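You operate a simulated robot arm through the tools that you are given. There is no shell and no other tool.

You run a simulated robot arm. Do the job below in one go: nothing can be reset, and whatever is moved stays where it is left.

JOB
Prove that the tester catches the fault on the job card.
Fine: the check box is hooked up; use the card's programme; one test; after it, knob back on GOOD and press halt.

It is judged by the outcome, as a careful person would: the job done as asked, and still so three seconds after it is handed in. It fails if anything else is knocked over, pushed out of place, dropped, spilled or broken.

ROBOT AND FRAMES
A 7-joint arm with a two-finger parallel gripper, fixed in place. Base frame: the origin is at the foot of the arm, x ahead of it, y to its left, z up. Readings come in mm, degrees, newtons and seconds.
Its first joint turns from -166.0 to 166.0 degrees. Payload 4.4 kg.
The TCP is the grasp point between the finger pads, 23 mm short of the fingertips. In the tool frame z runs along the fingers and y along their closing line. The gripper opens to 94 mm. The fingers are 38 mm wide and 10 mm thick; the gripper's body (54 by 96 mm) begins 39 mm behind the TCP.
Orientation is that of the tool frame in the base frame, as a unit quaternion [w, x, y, z]. With the fingers straight down and closing along the base's y, the tool's x points along the base's -x, its y along +y and its z along -z.

CONTROLS
- The arm moves only by the tool send_rows. Its argument "steps" is a list of rows, each an object of numbers (a shift or turn left out is 0, a gripper value left out holds the last): "wx", "wy", "wz": the turn, a rotation vector about the tool's x, y, z in degrees; "tx", "ty", "tz": the shift along the tool's x, y, z in mm; "jaw": the finger opening in mm, from 0 to 94. In form: [{"wx": .., "wy": .., "wz": .., "tx": .., "ty": .., "tz": .., "jaw": ..}, ...]. A call has 1 to 20 rows; each row shifts and turns the commanded pose from where the row before left it, along the tool's axes as they then stand. Rows are played at 5 a second. More than 50 mm and 8.6 degrees between two rows, or a gripper value outside its range, and nothing of the call is played. Where a pose cannot be reached the arm comes as near as it can. A force on the tool above 40 N (or 10 N above the force at the start of the call, whichever is more), or a blocked arm, ends the call early, and 0.2 s more pass. Each finger travels about 72 mm/s and halts on what it meets, pressing with about 23 N; the grip force reading is that of the motor and also rises with nothing between the fingers. The clock runs only during rows and for 0.2 s after the last one: add rows that do not move to give the fingers time. It gives the time, the measured TCP pose, the force on the tool (base axes), the opening and the grip force at its end, in the units of the frame above (readings bear some noise), with the torque about the TCP (base axes, N m) and any sound that the robot's microphone picked up.
- Cameras (640 x 400 px; columns grow to the right, rows downward): "scene" is fixed at [48.9, 498.6, 1767.2]; the picture's right is [-0.49, -0.87, 0.00], its down [-0.63, 0.35, -0.70] and it looks along [0.61, -0.34, -0.72] (base axes); focal length 309 px, centre (320, 200). "wrist" rides on the gripper at [86, 16, -74] in the tool frame; the picture's right is [-0.18, 0.98, 0.00], its down [-0.58, -0.11, -0.81] and it looks along [-0.79, -0.15, 0.59] (tool axes); focal length 243 px, centre (320, 200). There is no depth. A picture from a camera that has moved, and an enlarged one, comes with that camera's place and axes in the base frame and with its lens. The place of the scene camera against the robot may be out by one fixed shift of up to 18 mm in any direction.
- capture(camera): a new picture of that camera. It takes no simulated time.
- inspect(camera, box): a new picture of the part [left, top, right, bottom] of that camera's present view, enlarged. It takes no simulated time.
- sign_off(): hands the job in; it is judged then, once.

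Places have to be worked out from the pictures, the camera data and where the tool is seen. Open the gripper and draw the arm clear of the work before you hand the job in, unless the task says otherwise.

The tools are called after "Call:" by a JSON object that holds its "api" and its "payload". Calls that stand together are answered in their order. send_rows: Moves the arm, as the interface text tells. Its arguments: {"type":"object","properties":{"steps":{"type":"array","items":{"type":"object","properties":{"wx":{"type":"number"},"wy":{"type":"number"},"wz":{"type":"number"},"tx":{"type":"number"},"ty":{"type":"number"},"tz":{"type":"number"},"jaw":{"type":"number"}}}}},"required":["steps"]} The other tools are called the same way: capture (camera) takes a picture; inspect (camera, box) takes an enlarged picture of a part of a camera's view; sign_off () hands the job in.

At the start:

```text
clock: 0.0
tool_pos: [692.7, 104.7, 1311.7]
ee_rot: [0.0, 0.0, 1.0, 0.0]
force: [-0.2, 0.3, 0.0]
wrist_torque: [0.05, -0.01, 0.0]
width: 94.0
gripper_force: 0.1
```

scene: 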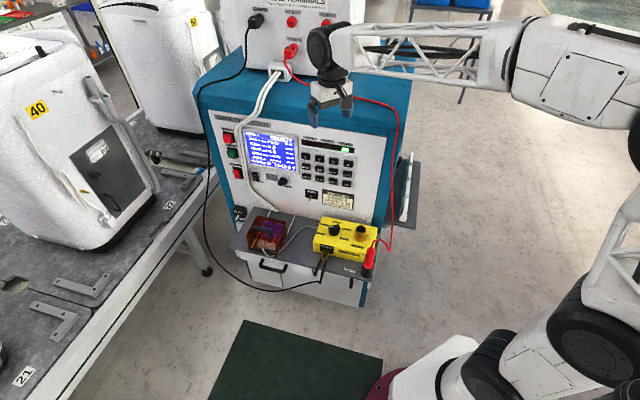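
wrist: 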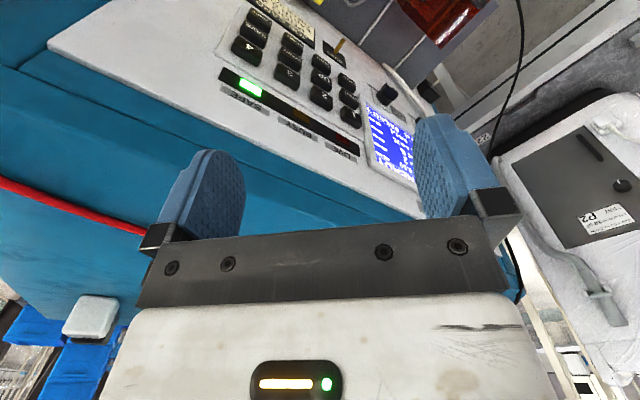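

I start by looking closely at the tester, the job card and the check box in the scene view.

Call:
{"api": "inspect", "payload": {"camera": "scene", "box": [200, 100, 420, 220]}}

Call:
{"api": "inspect", "payload": {"camera": "scene", "box": [220, 190, 420, 310]}}

Call:
{"api": "inspect", "payload": {"camera": "scene", "box": [240, 0, 440, 120]}}

Call:
{"api": "capture", "payload": {"camera": "wrist"}}

```text
2.91 times, centred on (310, 160) of scene
camera zoom: at [48.9, 498.6, 1767.2], right [-0.49, -0.87, 0.0], down [-0.63, 0.35, -0.7], along [0.61, -0.34, -0.72], focal length 898 px, centre (349, 316)
```

zoom: 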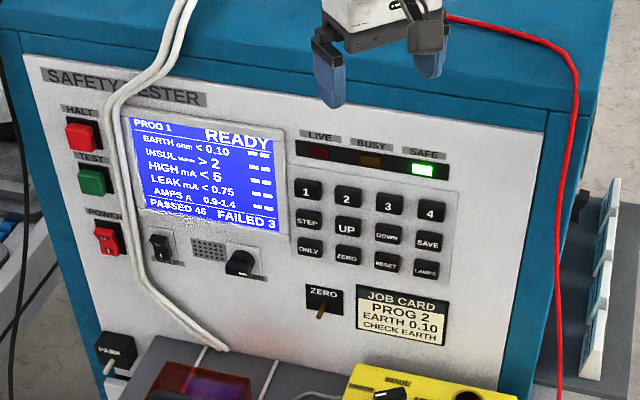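

```text
3.20 times, centred on (320, 250) of scene
camera zoom: at [48.9, 498.6, 1767.2], right [-0.49, -0.87, 0.0], down [-0.63, 0.35, -0.7], along [0.61, -0.34, -0.72], focal length 988 px, centre (320, 40)
```

zoom: 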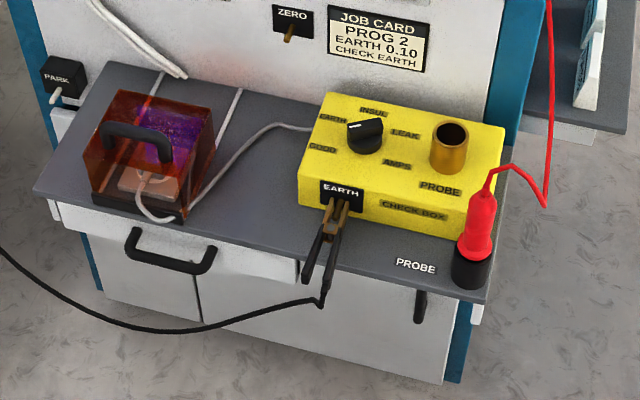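

```text
3.20 times, centred on (340, 60) of scene
camera zoom: at [48.9, 498.6, 1767.2], right [-0.49, -0.87, 0.0], down [-0.63, 0.35, -0.7], along [0.61, -0.34, -0.72], focal length 988 px, centre (256, 648)
```

zoom: 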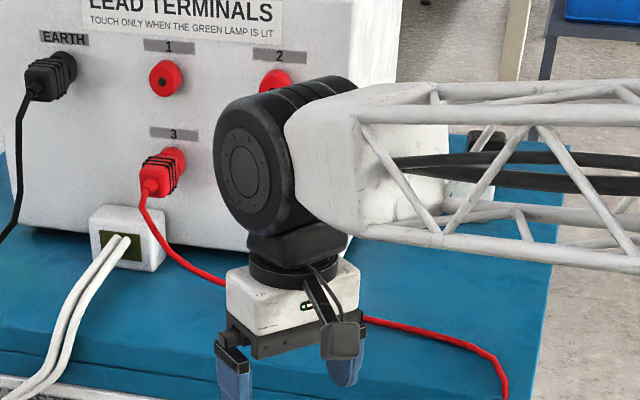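

```text
taken
camera wrist: at [605.4, 121.0, 1384.9], right [0.18, 0.98, 0.0], down [0.58, -0.11, 0.81], along [0.79, -0.15, -0.59], focal length 243 px, centre (320, 200)
```

wrist: 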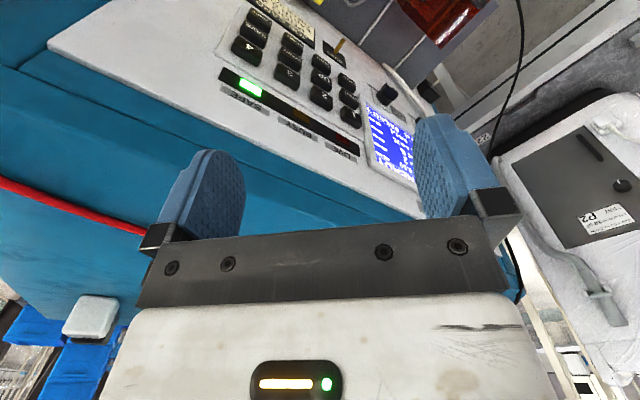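

Job card reads PROG 2, EARTH 0.10, CHECK EARTH; the screen is on PROG 1 READY. I zoom in further to read small labels.

Call:
{"api": "inspect", "payload": {"camera": "scene", "box": [240, 130, 304, 170]}}

Call:
{"api": "inspect", "payload": {"camera": "scene", "box": [240, 165, 304, 205]}}

Call:
{"api": "inspect", "payload": {"camera": "scene", "box": [296, 140, 360, 180]}}

Call:
{"api": "inspect", "payload": {"camera": "scene", "box": [296, 175, 360, 215]}}

Call:
{"api": "inspect", "payload": {"camera": "scene", "box": [308, 215, 388, 265]}}

Call:
{"api": "inspect", "payload": {"camera": "scene", "box": [205, 125, 269, 165]}}

Call:
{"api": "inspect", "payload": {"camera": "scene", "box": [225, 190, 305, 240]}}

```text
10.00 times, centred on (272, 150) of scene
camera zoom: at [48.9, 498.6, 1767.2], right [-0.49, -0.87, 0.0], down [-0.63, 0.35, -0.7], along [0.61, -0.34, -0.72], focal length 3086 px, centre (800, 700)
```

zoom: 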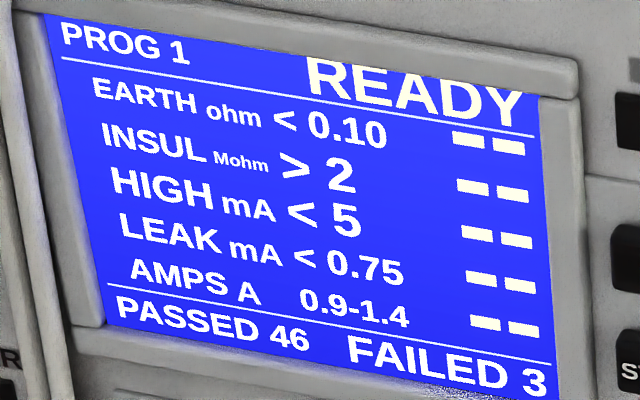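

```text
10.00 times, centred on (272, 185) of scene
camera zoom: at [48.9, 498.6, 1767.2], right [-0.49, -0.87, 0.0], down [-0.63, 0.35, -0.7], along [0.61, -0.34, -0.72], focal length 3086 px, centre (800, 350)
```

zoom: 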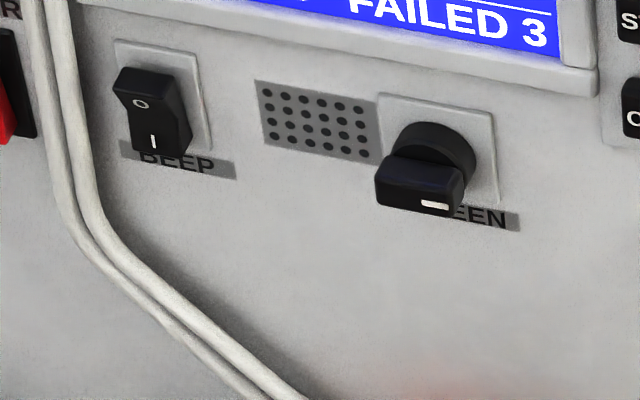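

```text
10.00 times, centred on (328, 160) of scene
camera zoom: at [48.9, 498.6, 1767.2], right [-0.49, -0.87, 0.0], down [-0.63, 0.35, -0.7], along [0.61, -0.34, -0.72], focal length 3086 px, centre (240, 600)
```

zoom: 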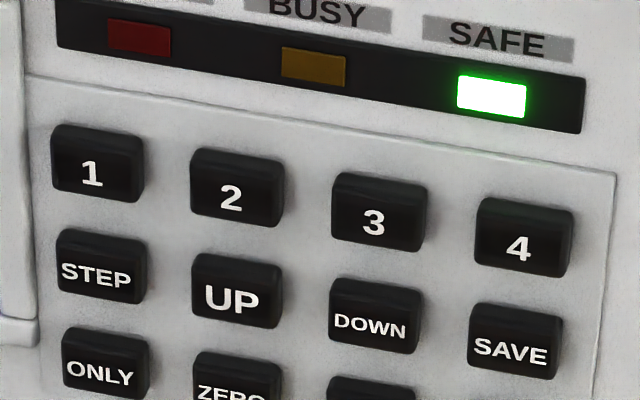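

```text
10.00 times, centred on (328, 195) of scene
camera zoom: at [48.9, 498.6, 1767.2], right [-0.49, -0.87, 0.0], down [-0.63, 0.35, -0.7], along [0.61, -0.34, -0.72], focal length 3086 px, centre (240, 250)
```

zoom: 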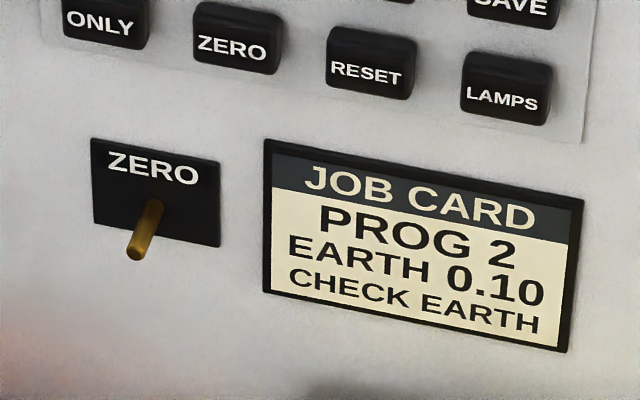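

```text
8.00 times, centred on (348, 240) of scene
camera zoom: at [48.9, 498.6, 1767.2], right [-0.49, -0.87, 0.0], down [-0.63, 0.35, -0.7], along [0.61, -0.34, -0.72], focal length 2469 px, centre (96, -120)
```

zoom: 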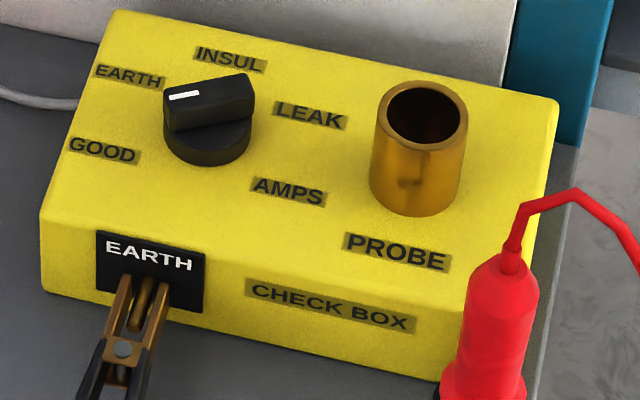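

```text
10.00 times, centred on (237, 145) of scene
camera zoom: at [48.9, 498.6, 1767.2], right [-0.49, -0.87, 0.0], down [-0.63, 0.35, -0.7], along [0.61, -0.34, -0.72], focal length 3086 px, centre (1150, 750)
```

zoom: 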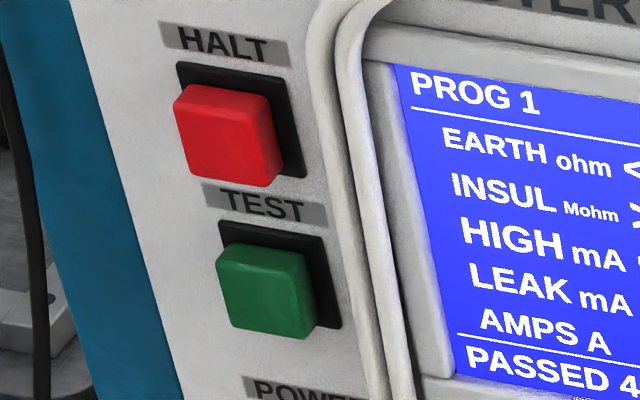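

```text
8.00 times, centred on (265, 215) of scene
camera zoom: at [48.9, 498.6, 1767.2], right [-0.49, -0.87, 0.0], down [-0.63, 0.35, -0.7], along [0.61, -0.34, -0.72], focal length 2469 px, centre (760, 80)
```

zoom: 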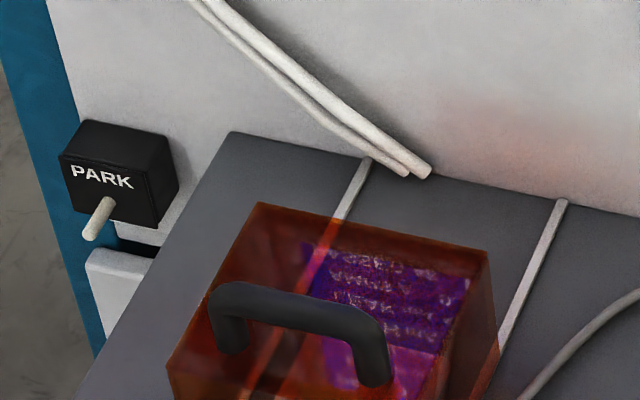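

The knob's bar looks to point to GOOD, the earth clip is on the check box, and the panel seems to lie near x≈700, z≈1000–1200. I back the arm off in -x to get a fuller wrist view of the panel.

Call:
{"api": "send_rows", "payload": {"steps": [{"tx": 40}, {"tx": 45}, {"tx": 45}, {"tx": 45}, {"tx": 45}, {"tx": 40}, {}]}}

Call:
{"api": "capture", "payload": {"camera": "wrist"}}

Call:
{"api": "capture", "payload": {"camera": "scene"}}

```text
clock: 1.6
tool_pos: [430.6, 103.4, 1312.3]
ee_rot: [-0.001, 0.0, 1.0, -0.001]
force: [0.1, 0.4, 0.8]
wrist_torque: [-0.02, 0.02, -0.01]
width: 94.1
gripper_force: 0.0
```

```text
taken
camera wrist: at [344.5, 120.5, 1386.8], right [0.18, 0.98, 0.0], down [0.58, -0.11, 0.81], along [0.79, -0.15, -0.59], focal length 243 px, centre (320, 200)
```

wrist: 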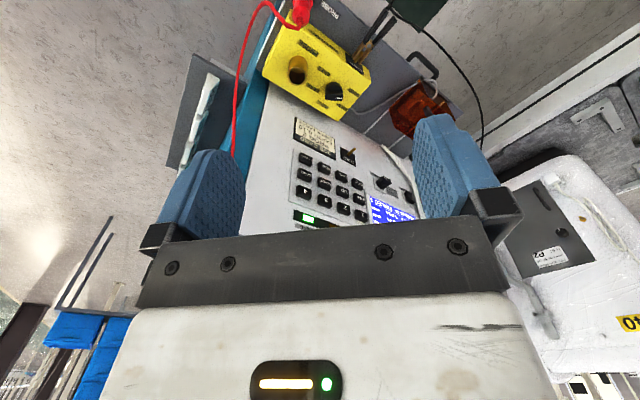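

```text
taken
```

scene: 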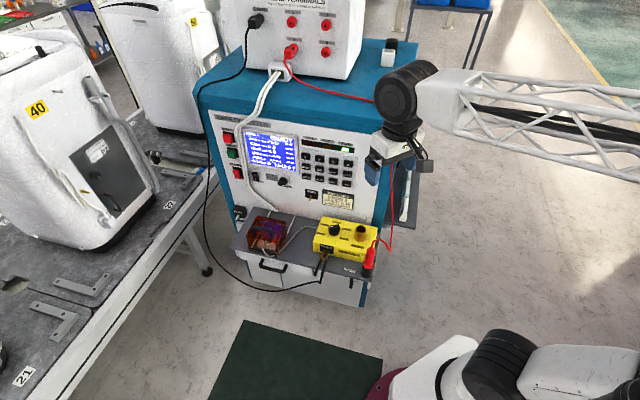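

The wrist view now shows the whole panel and check box. I enlarge it for precise pixel positions.

Call:
{"api": "inspect", "payload": {"camera": "wrist", "box": [220, 100, 420, 225]}}

Call:
{"api": "inspect", "payload": {"camera": "wrist", "box": [240, 0, 460, 137]}}

Call:
{"api": "inspect", "payload": {"camera": "scene", "box": [190, 40, 450, 300]}}

```text
3.20 times, centred on (320, 162) of wrist
camera zoom: at [344.5, 120.5, 1386.8], right [0.18, 0.98, 0.0], down [0.58, -0.11, 0.81], along [0.79, -0.15, -0.59], focal length 776 px, centre (320, 320)
```

zoom: 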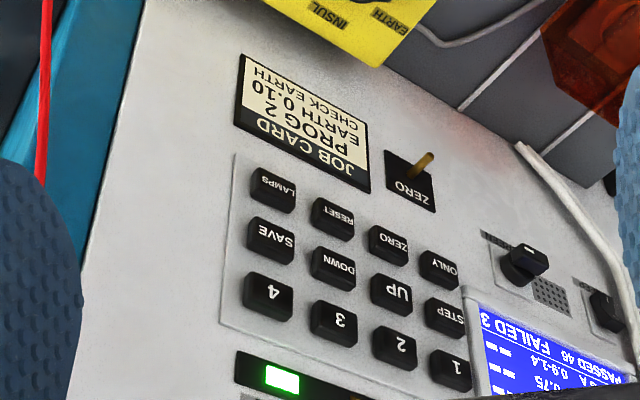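

```text
2.91 times, centred on (350, 68) of wrist
camera zoom: at [344.5, 120.5, 1386.8], right [0.18, 0.98, 0.0], down [0.58, -0.11, 0.81], along [0.79, -0.15, -0.59], focal length 706 px, centre (233, 582)
```

zoom: 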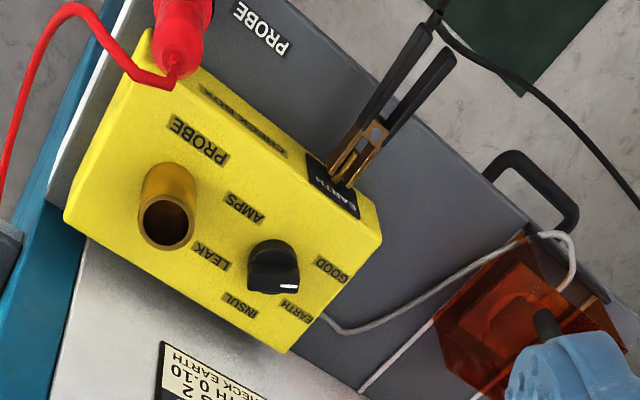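

```text
1.54 times, centred on (320, 170) of scene
camera zoom: at [48.9, 498.6, 1767.2], right [-0.49, -0.87, 0.0], down [-0.63, 0.35, -0.7], along [0.61, -0.34, -0.72], focal length 475 px, centre (320, 246)
```

zoom: 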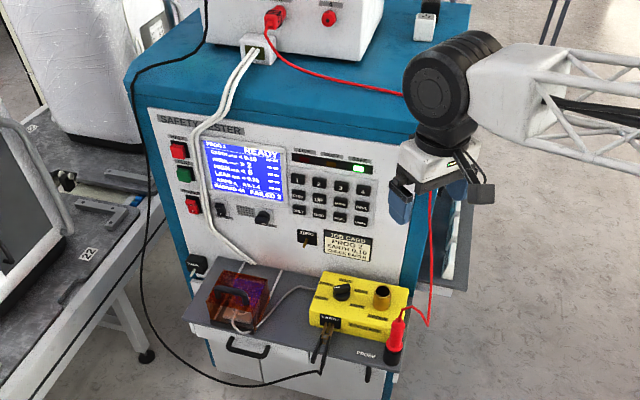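

From triangulation the panel is vertical, facing base direction (-0.71, 0.71, 0). Key "2" should be near (776, 90, 1094), the knob near (660, 93, top ~850) pointing to GOOD. I re-read the screen (nothing touched yet) and the knob in the current view.

Call:
{"api": "inspect", "payload": {"camera": "scene", "box": [240, 130, 304, 170]}}

Call:
{"api": "inspect", "payload": {"camera": "wrist", "box": [290, 60, 386, 120]}}

```text
10.00 times, centred on (272, 150) of scene
camera zoom: at [48.9, 498.6, 1767.2], right [-0.49, -0.87, 0.0], down [-0.63, 0.35, -0.7], along [0.61, -0.34, -0.72], focal length 3086 px, centre (800, 700)
```

zoom: 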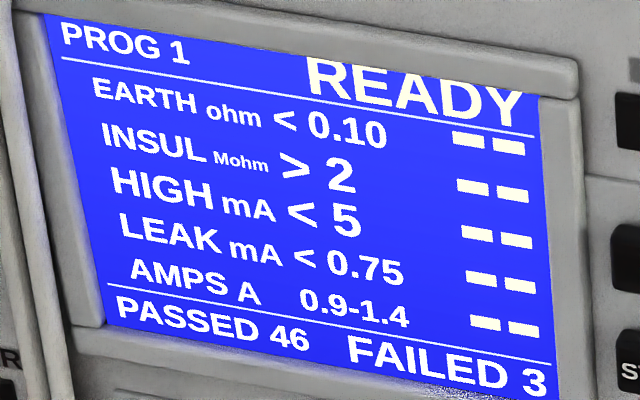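

```text
6.67 times, centred on (338, 90) of wrist
camera zoom: at [344.5, 120.5, 1386.8], right [0.18, 0.98, 0.0], down [0.58, -0.11, 0.81], along [0.79, -0.15, -0.59], focal length 1618 px, centre (200, 933)
```

zoom: 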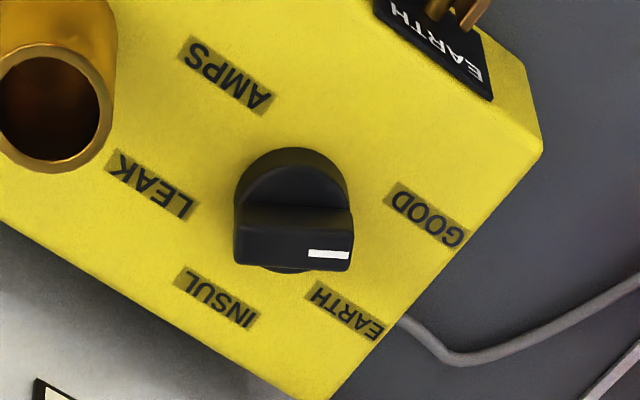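

Screen is still PROG 1 READY and the knob bar points along +y to GOOD. I move clear in front of the panel to about (600, 250, 1200), closing the fingers, before turning the tool toward the panel.

Call:
{"api": "send_rows", "payload": {"steps": [{"tx": -28, "ty": 25, "tz": 19, "jaw": 0}, {"tx": -28, "ty": 25, "tz": 19}, {"tx": -28, "ty": 25, "tz": 19}, {"tx": -28, "ty": 24, "tz": 18}, {"tx": -28, "ty": 24, "tz": 18}, {"tx": -29, "ty": 24, "tz": 19}, {}, {}]}}

Call:
{"api": "capture", "payload": {"camera": "scene"}}

Call:
{"api": "capture", "payload": {"camera": "wrist"}}

```text
clock: 3.4
tool_pos: [601.7, 252.5, 1198.6]
ee_rot: [0.001, 0.0, 1.0, 0.0]
force: [0.3, -0.6, -0.9]
wrist_torque: [-0.03, 0.01, -0.02]
width: 0.0
gripper_force: 23.2
```

```text
taken
```

scene: 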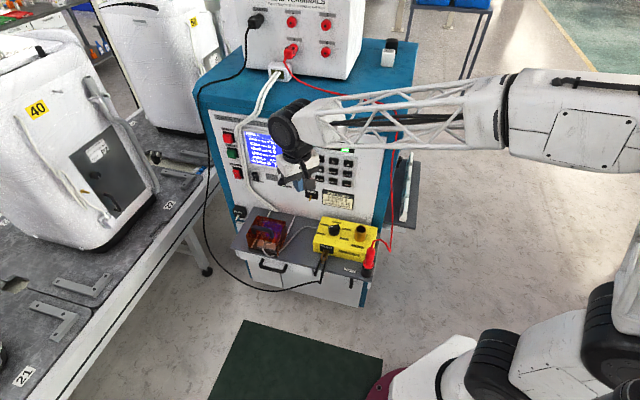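

```text
taken
camera wrist: at [514.1, 269.8, 1272.4], right [0.18, 0.98, 0.0], down [0.58, -0.11, 0.81], along [0.79, -0.15, -0.59], focal length 243 px, centre (320, 200)
```

wrist: 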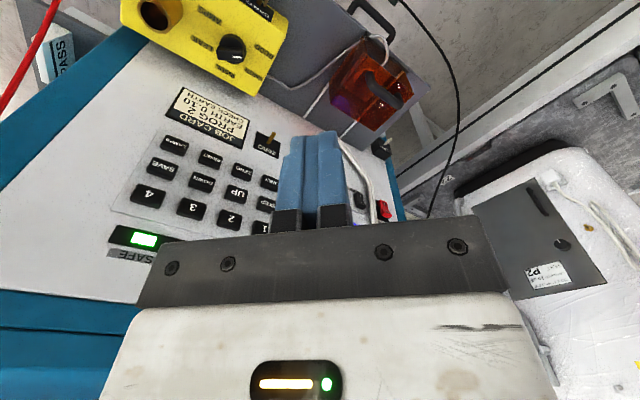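

Key 2 re-triangulates to about (777, 91, 1092), matching the earlier estimate. I now turn the tool 45° about its z and tilt it up so the fingers point at the panel.

Call:
{"api": "send_rows", "payload": {"steps": [{"wz": 7.5}, {"wz": 7.5}, {"wz": 7.5}, {"wz": 7.5}, {"wz": 7.5}, {"wz": 7.5}, {"wy": -7.5}, {"wy": -7.5}, {"wy": -7.5}, {"wy": -7.5}, {"wy": -7.5}, {"wy": -7.5}, {}]}}

Call:
{"api": "capture", "payload": {"camera": "scene"}}

```text
clock: 6.2
tool_pos: [601.9, 251.0, 1199.5]
ee_rot: [0.354, 0.354, 0.853, -0.147]
force: [0.3, -0.3, 0.2]
wrist_torque: [-0.04, 0.0, 0.01]
width: 0.0
gripper_force: 22.8
```

```text
taken
```

scene: 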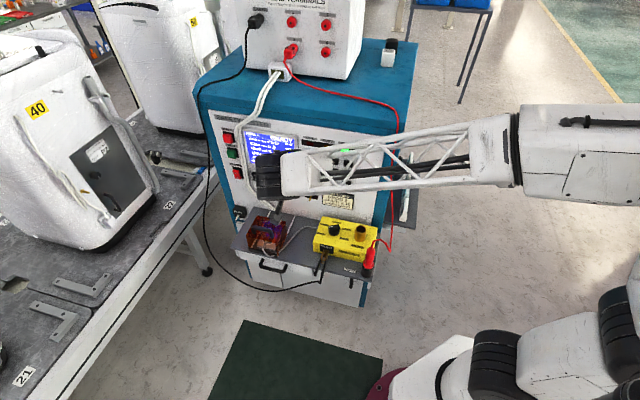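

The tool z-axis is now (0.5, -0.5, -0.71) as intended. I finish the tilt to horizontal.

Call:
{"api": "send_rows", "payload": {"steps": [{"wy": -7.5}, {"wy": -7.5}, {"wy": -7.5}, {"wy": -7.5}, {"wy": -7.5}, {"wy": -7.5}, {}]}}

Call:
{"api": "capture", "payload": {"camera": "scene"}}

Call:
{"api": "capture", "payload": {"camera": "wrist"}}

```text
clock: 7.8
tool_pos: [601.7, 251.4, 1199.3]
ee_rot: [0.654, 0.27, 0.653, -0.27]
force: [0.9, 1.1, 0.2]
wrist_torque: [0.01, 0.03, -0.03]
width: 0.0
gripper_force: 22.8
```

```text
taken
```

scene: 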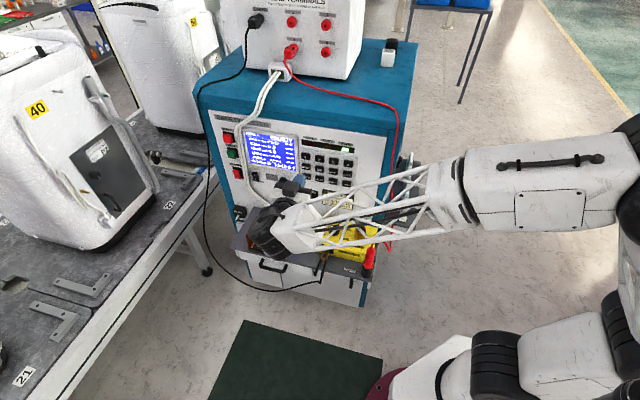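

```text
taken
camera wrist: at [559.5, 316.0, 1111.5], right [0.69, 0.7, 0.18], down [-0.65, 0.49, 0.58], along [0.31, -0.52, 0.79], focal length 243 px, centre (320, 200)
```

wrist: 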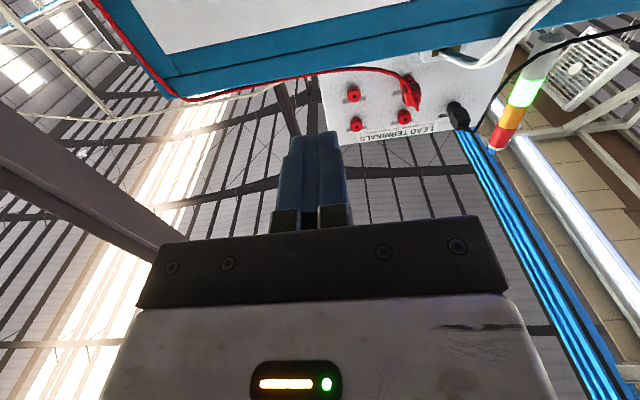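

The tool now points squarely at the panel. I lower it to key 2's height (z≈1093) and line up sideways, staying ~210 mm off the panel.

Call:
{"api": "send_rows", "payload": {"steps": [{"tx": 27, "ty": 3}, {"tx": 27, "ty": 3}, {"tx": 26, "ty": 3}, {"tx": 26, "ty": 2}, {}]}}

Call:
{"api": "capture", "payload": {"camera": "scene"}}

Call:
{"api": "inspect", "payload": {"camera": "scene", "box": [200, 100, 420, 320]}}

```text
clock: 9.0
tool_pos: [609.5, 257.4, 1093.7]
ee_rot: [0.653, 0.27, 0.653, -0.27]
force: [1.0, -0.2, -0.2]
wrist_torque: [0.0, 0.02, 0.0]
width: 0.1
gripper_force: 23.3
```

```text
taken
```

scene: 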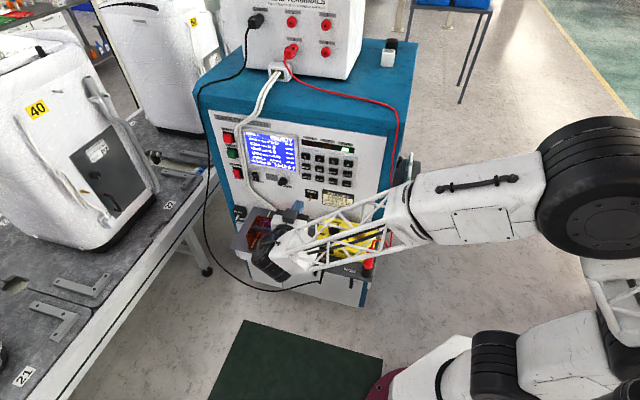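

```text
1.82 times, centred on (310, 210) of scene
camera zoom: at [48.9, 498.6, 1767.2], right [-0.49, -0.87, 0.0], down [-0.63, 0.35, -0.7], along [0.61, -0.34, -0.72], focal length 561 px, centre (338, 182)
```

zoom: 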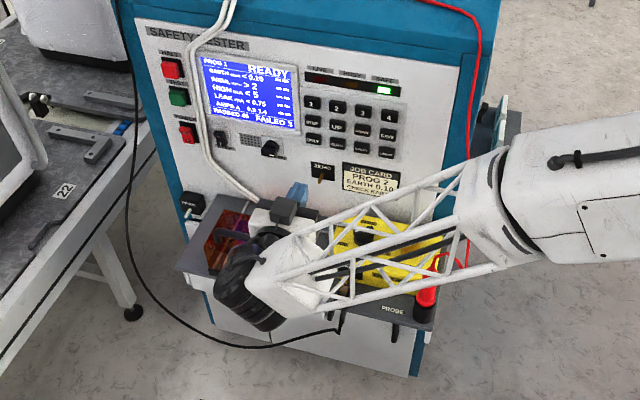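

Alignment is on schedule with about 210 mm to the key face. I advance 150 mm along the tool axis and check again.

Call:
{"api": "send_rows", "payload": {"steps": [{"tz": 30}, {"tz": 40}, {"tz": 40}, {"tz": 40}, {}]}}

Call:
{"api": "inspect", "payload": {"camera": "scene", "box": [200, 100, 420, 320]}}

Call:
{"api": "inspect", "payload": {"camera": "scene", "box": [280, 130, 376, 190]}}

Call:
{"api": "capture", "payload": {"camera": "wrist"}}

```text
clock: 10.2
tool_pos: [715.7, 152.2, 1094.1]
ee_rot: [0.653, 0.271, 0.653, -0.271]
force: [-0.9, 0.5, -1.2]
wrist_torque: [-0.06, 0.0, 0.0]
width: 0.0
gripper_force: 22.6
```

```text
1.82 times, centred on (310, 210) of scene
camera zoom: at [48.9, 498.6, 1767.2], right [-0.49, -0.87, 0.0], down [-0.63, 0.35, -0.7], along [0.61, -0.34, -0.72], focal length 561 px, centre (338, 182)
```

zoom: 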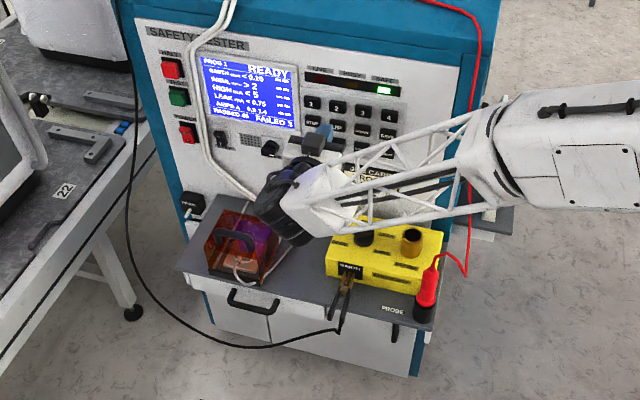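

```text
6.67 times, centred on (328, 160) of scene
camera zoom: at [48.9, 498.6, 1767.2], right [-0.49, -0.87, 0.0], down [-0.63, 0.35, -0.7], along [0.61, -0.34, -0.72], focal length 2058 px, centre (267, 467)
```

zoom: 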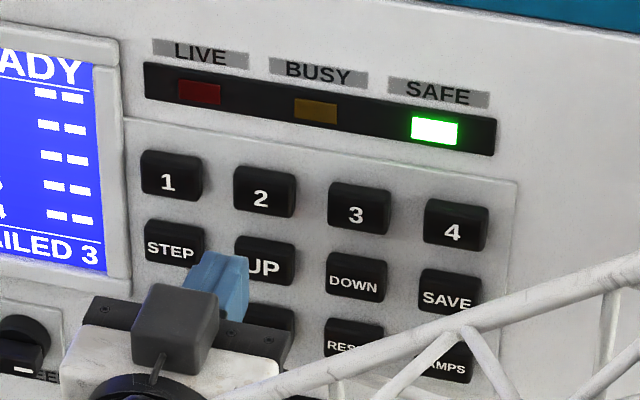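

```text
taken
camera wrist: at [674.6, 216.6, 1007.6], right [0.69, 0.69, 0.18], down [-0.65, 0.49, 0.58], along [0.31, -0.52, 0.79], focal length 243 px, centre (320, 200)
```

wrist: 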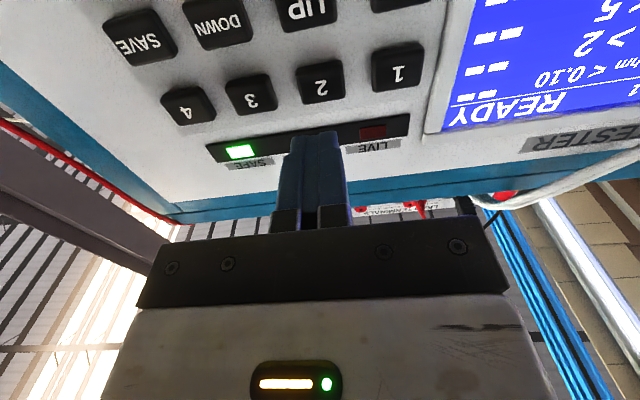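

The wrist view puts key 2 dead ahead, about 64 mm from the fingertips. I trim by 2 mm and advance 50 mm.

Call:
{"api": "send_rows", "payload": {"steps": [{"tx": 2.5, "ty": 1.8, "tz": 20}, {"tz": 20}, {"tz": 10}, {}]}}

Call:
{"api": "capture", "payload": {"camera": "wrist"}}

Call:
{"api": "inspect", "payload": {"camera": "scene", "box": [280, 130, 376, 190]}}

```text
clock: 11.2
tool_pos: [752.3, 119.1, 1091.6]
ee_rot: [0.654, 0.27, 0.653, -0.27]
force: [-0.4, -0.6, 0.1]
wrist_torque: [0.0, 0.0, 0.01]
width: 0.0
gripper_force: 22.8
```

```text
taken
camera wrist: at [710.6, 183.1, 1004.1], right [0.69, 0.7, 0.18], down [-0.65, 0.49, 0.58], along [0.31, -0.52, 0.79], focal length 243 px, centre (320, 200)
```

wrist: 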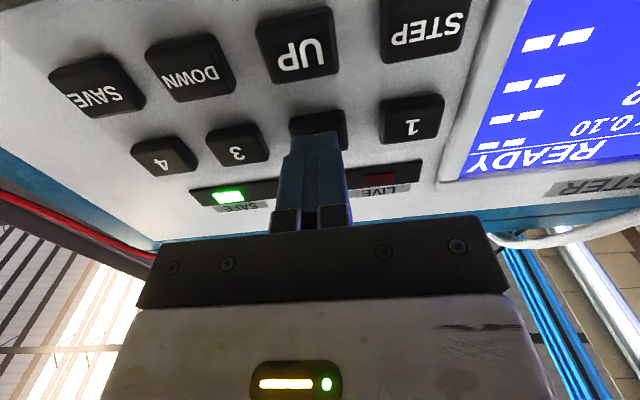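

```text
6.67 times, centred on (328, 160) of scene
camera zoom: at [48.9, 498.6, 1767.2], right [-0.49, -0.87, 0.0], down [-0.63, 0.35, -0.7], along [0.61, -0.34, -0.72], focal length 2058 px, centre (267, 467)
```

zoom: 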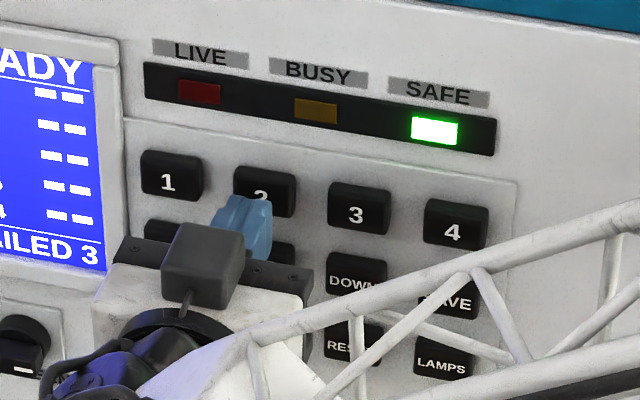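

The fingers cover key 2 with roughly 14 mm left. I creep in by 2 mm rows.

Call:
{"api": "send_rows", "payload": {"steps": [{"tz": 3}, {"tz": 3}, {"tz": 2}, {"tz": 2}, {"tz": 2}, {"tz": 2}]}}

Call:
{"api": "inspect", "payload": {"camera": "scene", "box": [240, 130, 336, 190]}}

```text
clock: 12.6
tool_pos: [762.1, 108.2, 1091.4]
ee_rot: [0.654, 0.27, 0.653, -0.27]
force: [-1.5, 1.3, 0.3]
wrist_torque: [-0.01, 0.03, -0.02]
width: 0.0
gripper_force: 22.9
heard: click
```

```text
6.67 times, centred on (288, 160) of scene
camera zoom: at [48.9, 498.6, 1767.2], right [-0.49, -0.87, 0.0], down [-0.63, 0.35, -0.7], along [0.61, -0.34, -0.72], focal length 2058 px, centre (533, 467)
```

zoom: 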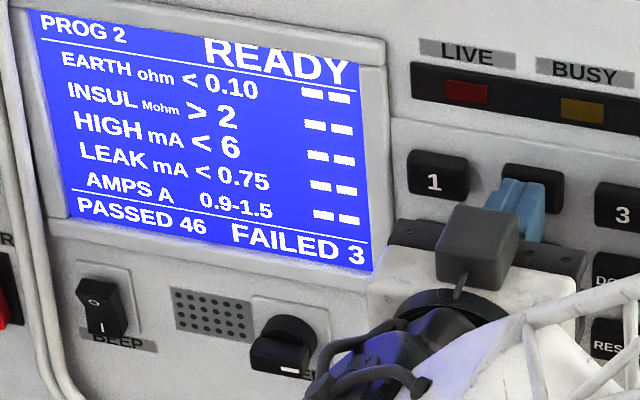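

A click sounded and the screen shows PROG 2 with EARTH < 0.10, matching the card. I back straight off.

Call:
{"api": "send_rows", "payload": {"steps": [{"tz": -10}, {"tz": -30}, {"tz": -45}, {"tz": -45}, {"tz": -45}, {"tz": -40}, {}]}}

Call:
{"api": "inspect", "payload": {"camera": "scene", "box": [240, 130, 304, 170]}}

Call:
{"api": "capture", "payload": {"camera": "scene"}}

```text
clock: 14.2
tool_pos: [608.2, 262.2, 1090.8]
ee_rot: [0.654, 0.27, 0.654, -0.27]
force: [-0.4, -1.1, 0.7]
wrist_torque: [-0.01, -0.03, 0.0]
width: 0.0
gripper_force: 23.3
```

```text
10.00 times, centred on (272, 150) of scene
camera zoom: at [48.9, 498.6, 1767.2], right [-0.49, -0.87, 0.0], down [-0.63, 0.35, -0.7], along [0.61, -0.34, -0.72], focal length 3086 px, centre (800, 700)
```

zoom: 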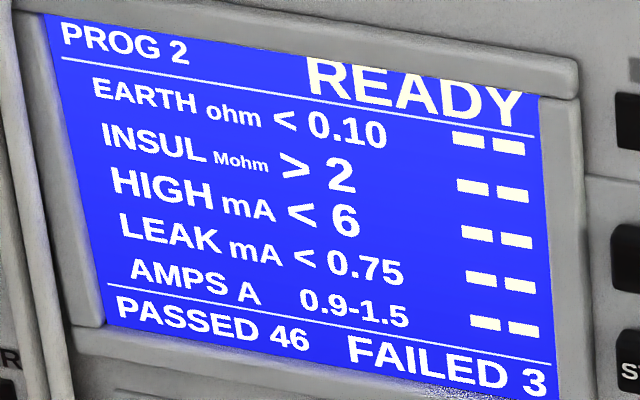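

```text
taken
```

scene: 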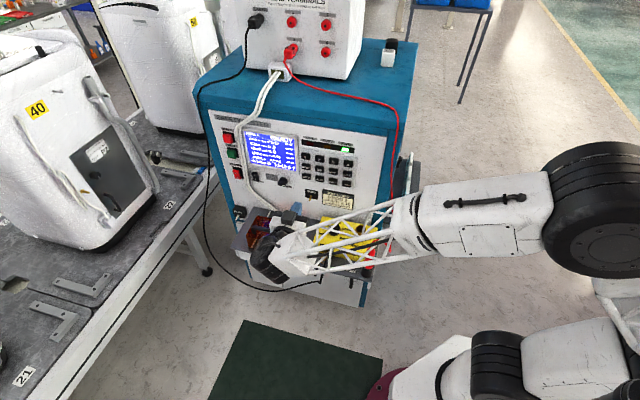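

PROG 2 is confirmed with READY and SAFE lit. Now for the knob: I swing the tool back to pointing straight down out here, well in front of the panel.

Call:
{"api": "send_rows", "payload": {"steps": [{"wy": 7.5, "tx": -10}, {"wy": 7.5, "tx": -10}, {"wy": 7.5}, {"wy": 7.5}, {"wy": 7.5}, {"wy": 7.5}, {"wy": 7.5}, {"wy": 7.5}, {"wy": 7.5}, {"wy": 7.5}, {"wy": 7.5}, {"wy": 7.5}, {}]}}

Call:
{"api": "capture", "payload": {"camera": "scene"}}

Call:
{"api": "capture", "payload": {"camera": "wrist"}}

```text
clock: 17.0
tool_pos: [610.3, 260.2, 1110.4]
ee_rot: [-0.001, 0.382, 0.924, 0.0]
force: [-0.2, -0.6, -0.7]
wrist_torque: [-0.01, -0.03, 0.0]
width: 0.0
gripper_force: 22.9
```

```text
taken
```

scene: 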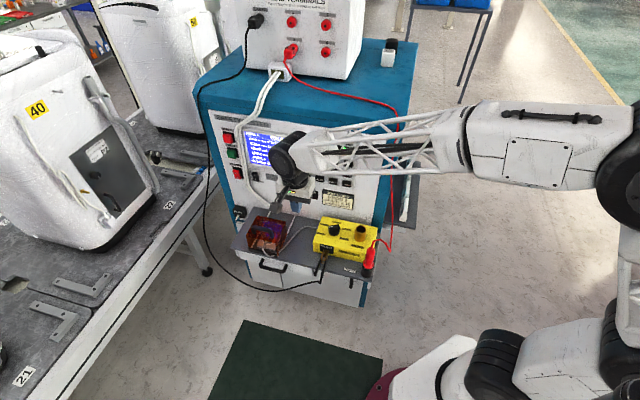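

```text
taken
camera wrist: at [560.4, 332.6, 1184.5], right [0.83, 0.56, 0.0], down [0.33, -0.49, 0.81], along [0.46, -0.66, -0.59], focal length 243 px, centre (320, 200)
```

wrist: 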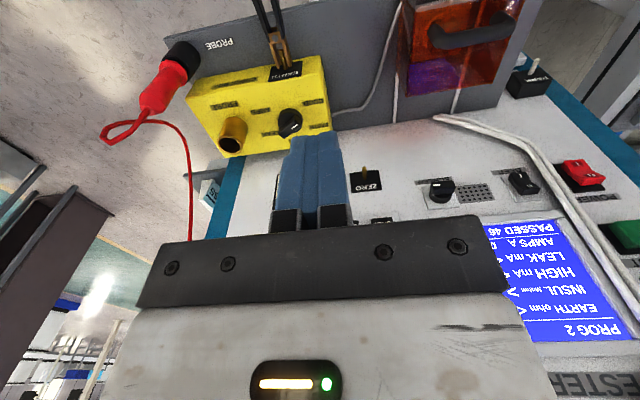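

This view shows the check box, cord and buttons well. I enlarge it to refine the knob, TEST and HALT positions.

Call:
{"api": "inspect", "payload": {"camera": "wrist", "box": [90, 0, 410, 200]}}

Call:
{"api": "inspect", "payload": {"camera": "wrist", "box": [256, 95, 336, 145]}}

Call:
{"api": "inspect", "payload": {"camera": "wrist", "box": [400, 60, 640, 210]}}

```text
2.00 times, centred on (250, 100) of wrist
camera zoom: at [560.4, 332.6, 1184.5], right [0.83, 0.56, 0.0], down [0.33, -0.49, 0.81], along [0.46, -0.66, -0.59], focal length 485 px, centre (460, 400)
```

zoom: 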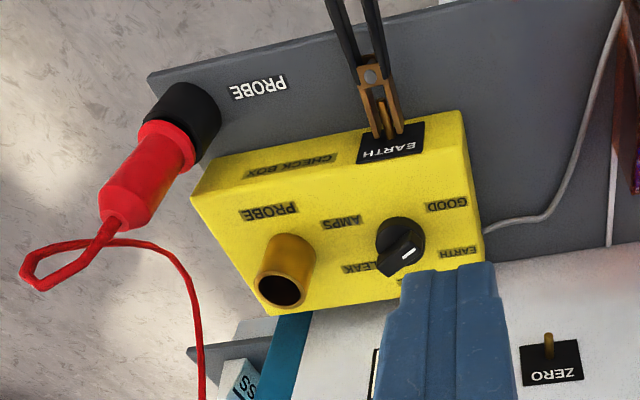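

```text
8.00 times, centred on (296, 120) of wrist
camera zoom: at [560.4, 332.6, 1184.5], right [0.83, 0.56, 0.0], down [0.33, -0.49, 0.81], along [0.46, -0.66, -0.59], focal length 1941 px, centre (512, 840)
```

zoom: 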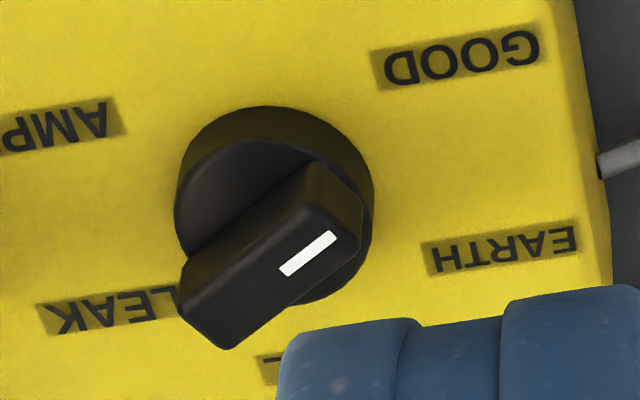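

```text
2.67 times, centred on (520, 135) of wrist
camera zoom: at [560.4, 332.6, 1184.5], right [0.83, 0.56, 0.0], down [0.33, -0.49, 0.81], along [0.46, -0.66, -0.59], focal length 647 px, centre (-213, 373)
```

zoom: 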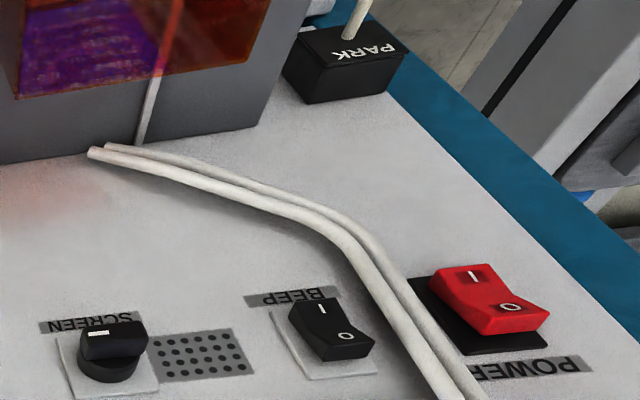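

Refined: knob axis ≈ (665, 93.5), bar top z≈850, disc top ≈834, box top ≈818; pointer at ≈72° (GOOD), EARTH at ≈15°. I turn the tool so its closing line will straddle the bar (tool x at 253°), here in free space.

Call:
{"api": "send_rows", "payload": {"steps": [{"wz": -7.375}, {"wz": -7.375}, {"wz": -7.375}, {"wz": -7.375}, {"wz": -7.375}, {"wz": -7.375}, {"wz": -7.375}, {"wz": -7.375}, {"wz": -7.375}, {"wz": -7.375}, {"wz": -7.375}, {"wz": -7.375}, {"wz": -7.375}, {"wz": -7.375}, {"wz": -7.375}, {"wz": -7.375}, {}]}}

Call:
{"api": "capture", "payload": {"camera": "scene"}}

Call:
{"api": "capture", "payload": {"camera": "wrist"}}

```text
clock: 20.6
tool_pos: [611.8, 261.0, 1111.0]
ee_rot: [0.0, -0.596, 0.803, 0.0]
force: [0.5, 0.3, 0.1]
wrist_torque: [0.02, 0.04, 0.02]
width: 0.1
gripper_force: 22.6
```

```text
taken
```

scene: 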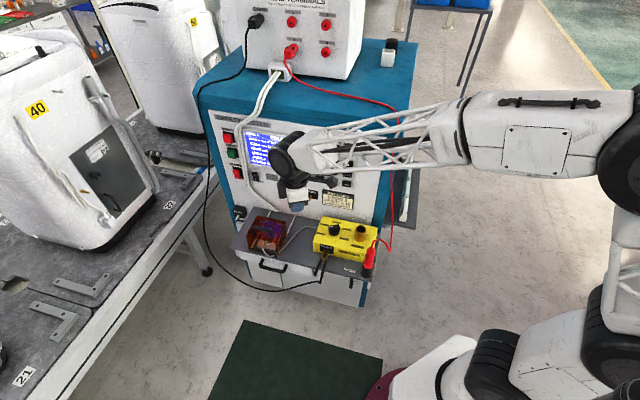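

```text
taken
camera wrist: at [569.8, 182.8, 1184.6], right [-0.89, 0.46, 0.0], down [0.27, 0.53, 0.81], along [0.37, 0.72, -0.59], focal length 243 px, centre (320, 200)
```

wrist: 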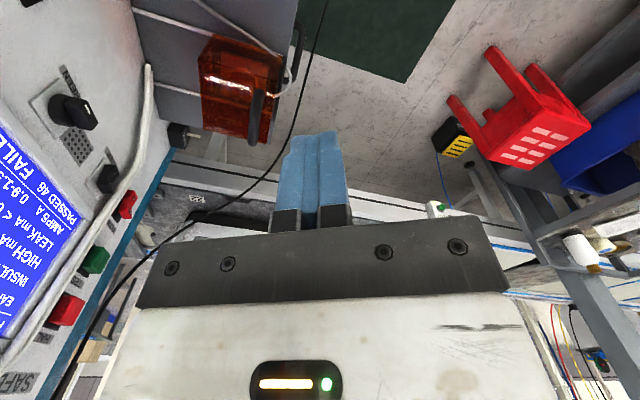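

The tool is turned as wanted. I move over to above the knob, staying high (z≈1060) with the jaws opened to 50 mm, and check clearance to the panel and red cable.

Call:
{"api": "send_rows", "payload": {"steps": [{"tx": 29, "ty": -19.9, "tz": 0, "jaw": 50}, {"tx": 29, "ty": -19.9, "tz": 10}, {"tx": 29, "ty": -19.9, "tz": 10}, {"tx": 29, "ty": -19.9, "tz": 15}, {"tx": 28.9, "ty": -19.9, "tz": 15}, {}]}}

Call:
{"api": "capture", "payload": {"camera": "scene"}}

Call:
{"api": "inspect", "payload": {"camera": "scene", "box": [260, 70, 440, 270]}}

Call:
{"api": "capture", "payload": {"camera": "wrist"}}

```text
clock: 22.0
tool_pos: [663.6, 91.3, 1060.8]
ee_rot: [0.0, -0.595, 0.803, 0.0]
force: [0.0, -0.2, 1.1]
wrist_torque: [0.02, 0.01, 0.01]
width: 50.1
gripper_force: 0.1
```

```text
taken
```

scene: 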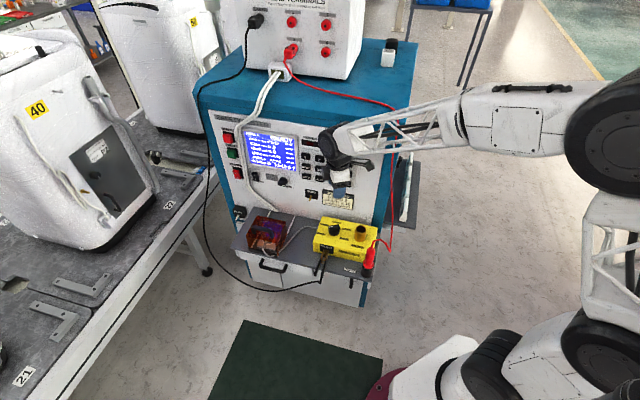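

```text
2.00 times, centred on (350, 170) of scene
camera zoom: at [48.9, 498.6, 1767.2], right [-0.49, -0.87, 0.0], down [-0.63, 0.35, -0.7], along [0.61, -0.34, -0.72], focal length 617 px, centre (260, 260)
```

zoom: 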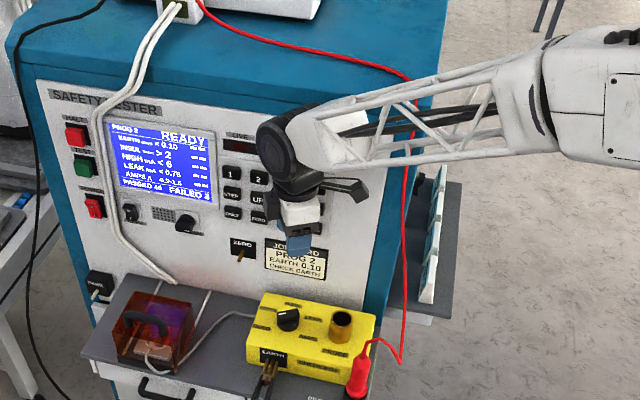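

```text
taken
camera wrist: at [622.8, 14.1, 1134.9], right [-0.89, 0.46, 0.0], down [0.27, 0.52, 0.81], along [0.37, 0.72, -0.59], focal length 243 px, centre (320, 200)
```

wrist: 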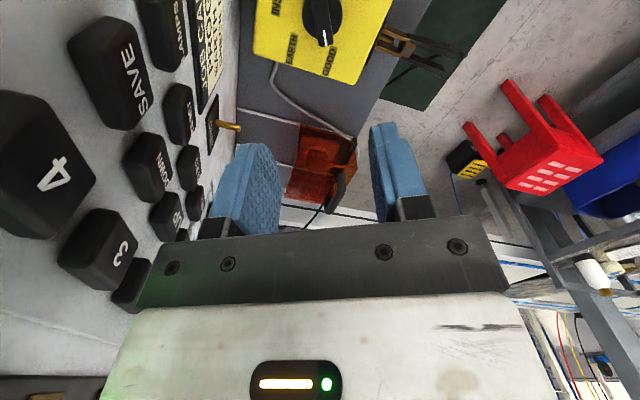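

The tool is centred above the knob with about 55 mm between camera and keys and the forearm in front of the cable. I descend to z≈905 (fingertips still above the knob) and look again.

Call:
{"api": "send_rows", "payload": {"steps": [{"tx": -2.5, "ty": -0.7, "tz": 30}, {"tz": 40}, {"tz": 40}, {"tz": 30}, {"tz": 15}, {}]}}

Call:
{"api": "capture", "payload": {"camera": "wrist"}}

Call:
{"api": "inspect", "payload": {"camera": "scene", "box": [260, 70, 440, 270]}}

Call:
{"api": "inspect", "payload": {"camera": "scene", "box": [300, 190, 396, 250]}}

```text
clock: 23.4
tool_pos: [665.6, 95.4, 904.6]
ee_rot: [0.001, -0.595, 0.804, 0.0]
force: [-0.4, 0.2, 1.0]
wrist_torque: [0.03, 0.02, -0.02]
width: 49.9
gripper_force: 0.2
```

```text
taken
camera wrist: at [624.8, 17.6, 978.3], right [-0.89, 0.46, 0.0], down [0.27, 0.52, 0.81], along [0.37, 0.71, -0.59], focal length 243 px, centre (320, 200)
```

wrist: 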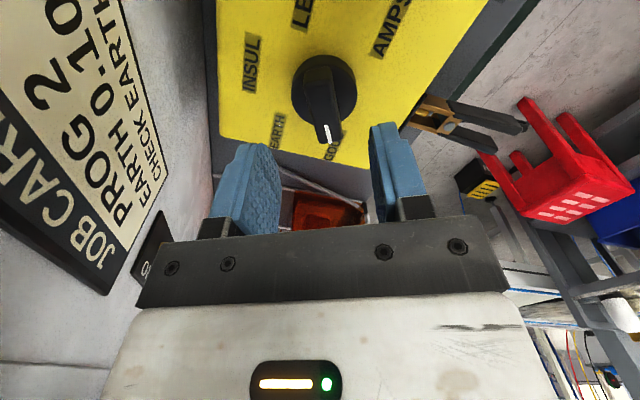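

```text
2.00 times, centred on (350, 170) of scene
camera zoom: at [48.9, 498.6, 1767.2], right [-0.49, -0.87, 0.0], down [-0.63, 0.35, -0.7], along [0.61, -0.34, -0.72], focal length 617 px, centre (260, 260)
```

zoom: 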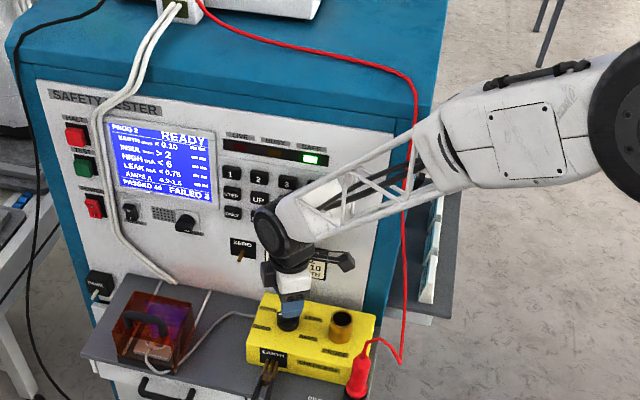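

```text
6.67 times, centred on (348, 220) of scene
camera zoom: at [48.9, 498.6, 1767.2], right [-0.49, -0.87, 0.0], down [-0.63, 0.35, -0.7], along [0.61, -0.34, -0.72], focal length 2058 px, centre (133, 67)
```

zoom: 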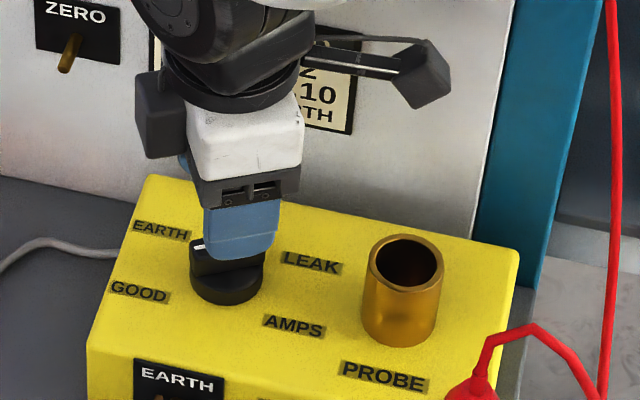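

The bar lies between the fingers and parallel to them. I shift ~1.5 mm and descend to z≈860 so the tips sit just above the knob's disc.

Call:
{"api": "send_rows", "payload": {"steps": [{"tx": 1.5, "ty": 0.5, "tz": 15}, {"tz": 12}, {"tz": 8}, {"tz": 5}, {"tz": 4}, {}]}}

Call:
{"api": "capture", "payload": {"camera": "wrist"}}

Call:
{"api": "inspect", "payload": {"camera": "scene", "box": [300, 190, 396, 250]}}

```text
clock: 24.8
tool_pos: [664.3, 94.1, 862.4]
ee_rot: [0.001, -0.596, 0.803, 0.0]
force: [-0.5, 0.4, 0.5]
wrist_torque: [0.0, 0.01, 0.05]
width: 49.9
gripper_force: 0.0
```

```text
taken
camera wrist: at [623.1, 16.0, 935.6], right [-0.89, 0.46, 0.0], down [0.27, 0.52, 0.81], along [0.37, 0.71, -0.59], focal length 243 px, centre (320, 200)
```

wrist: 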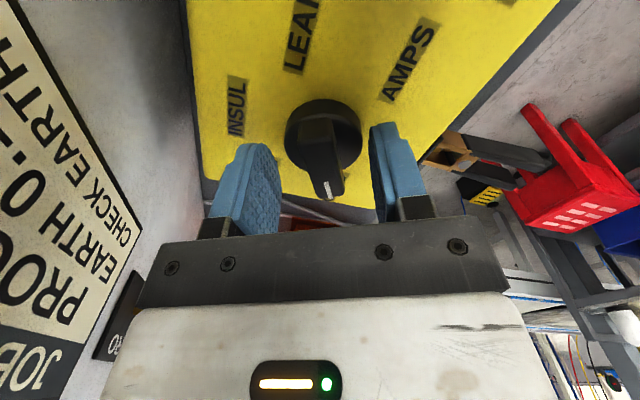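

```text
6.67 times, centred on (348, 220) of scene
camera zoom: at [48.9, 498.6, 1767.2], right [-0.49, -0.87, 0.0], down [-0.63, 0.35, -0.7], along [0.61, -0.34, -0.72], focal length 2058 px, centre (133, 67)
```

zoom: 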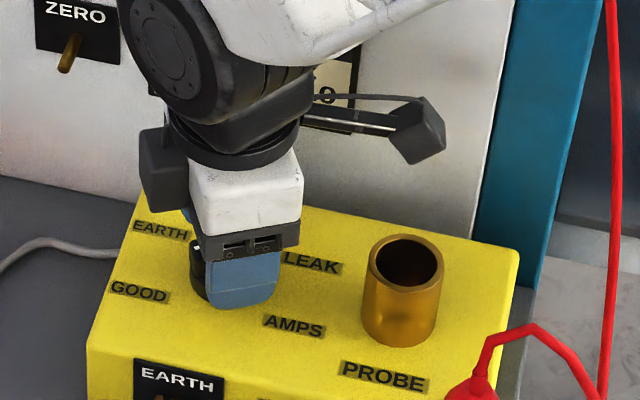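

Fingers straddle the bar. I lower 2 mm more and close on it.

Call:
{"api": "send_rows", "payload": {"steps": [{"tz": 2}, {"jaw": 0}, {}, {}, {}]}}

Call:
{"api": "inspect", "payload": {"camera": "wrist", "box": [200, 50, 456, 250]}}

```text
clock: 25.5
tool_pos: [662.0, 94.3, 858.9]
ee_rot: [-0.001, -0.596, 0.803, 0.0]
force: [-12.2, 4.0, 7.3]
wrist_torque: [0.08, 0.38, -0.06]
width: 38.5
gripper_force: 45.4
stopped in row 3: the force on the tool passed its limit at 42 N (the readings are from after the stop); the commanded pose is now the measured one
```

```text
2.00 times, centred on (328, 150) of wrist
camera zoom: at [621.7, 16.5, 933.5], right [-0.89, 0.46, 0.0], down [0.28, 0.52, 0.81], along [0.37, 0.72, -0.59], focal length 485 px, centre (304, 300)
```

zoom: 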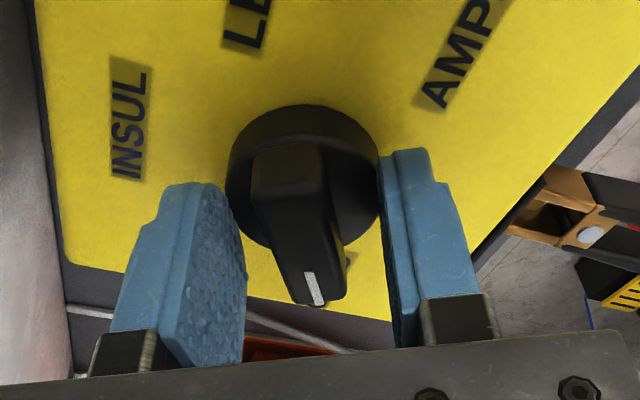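

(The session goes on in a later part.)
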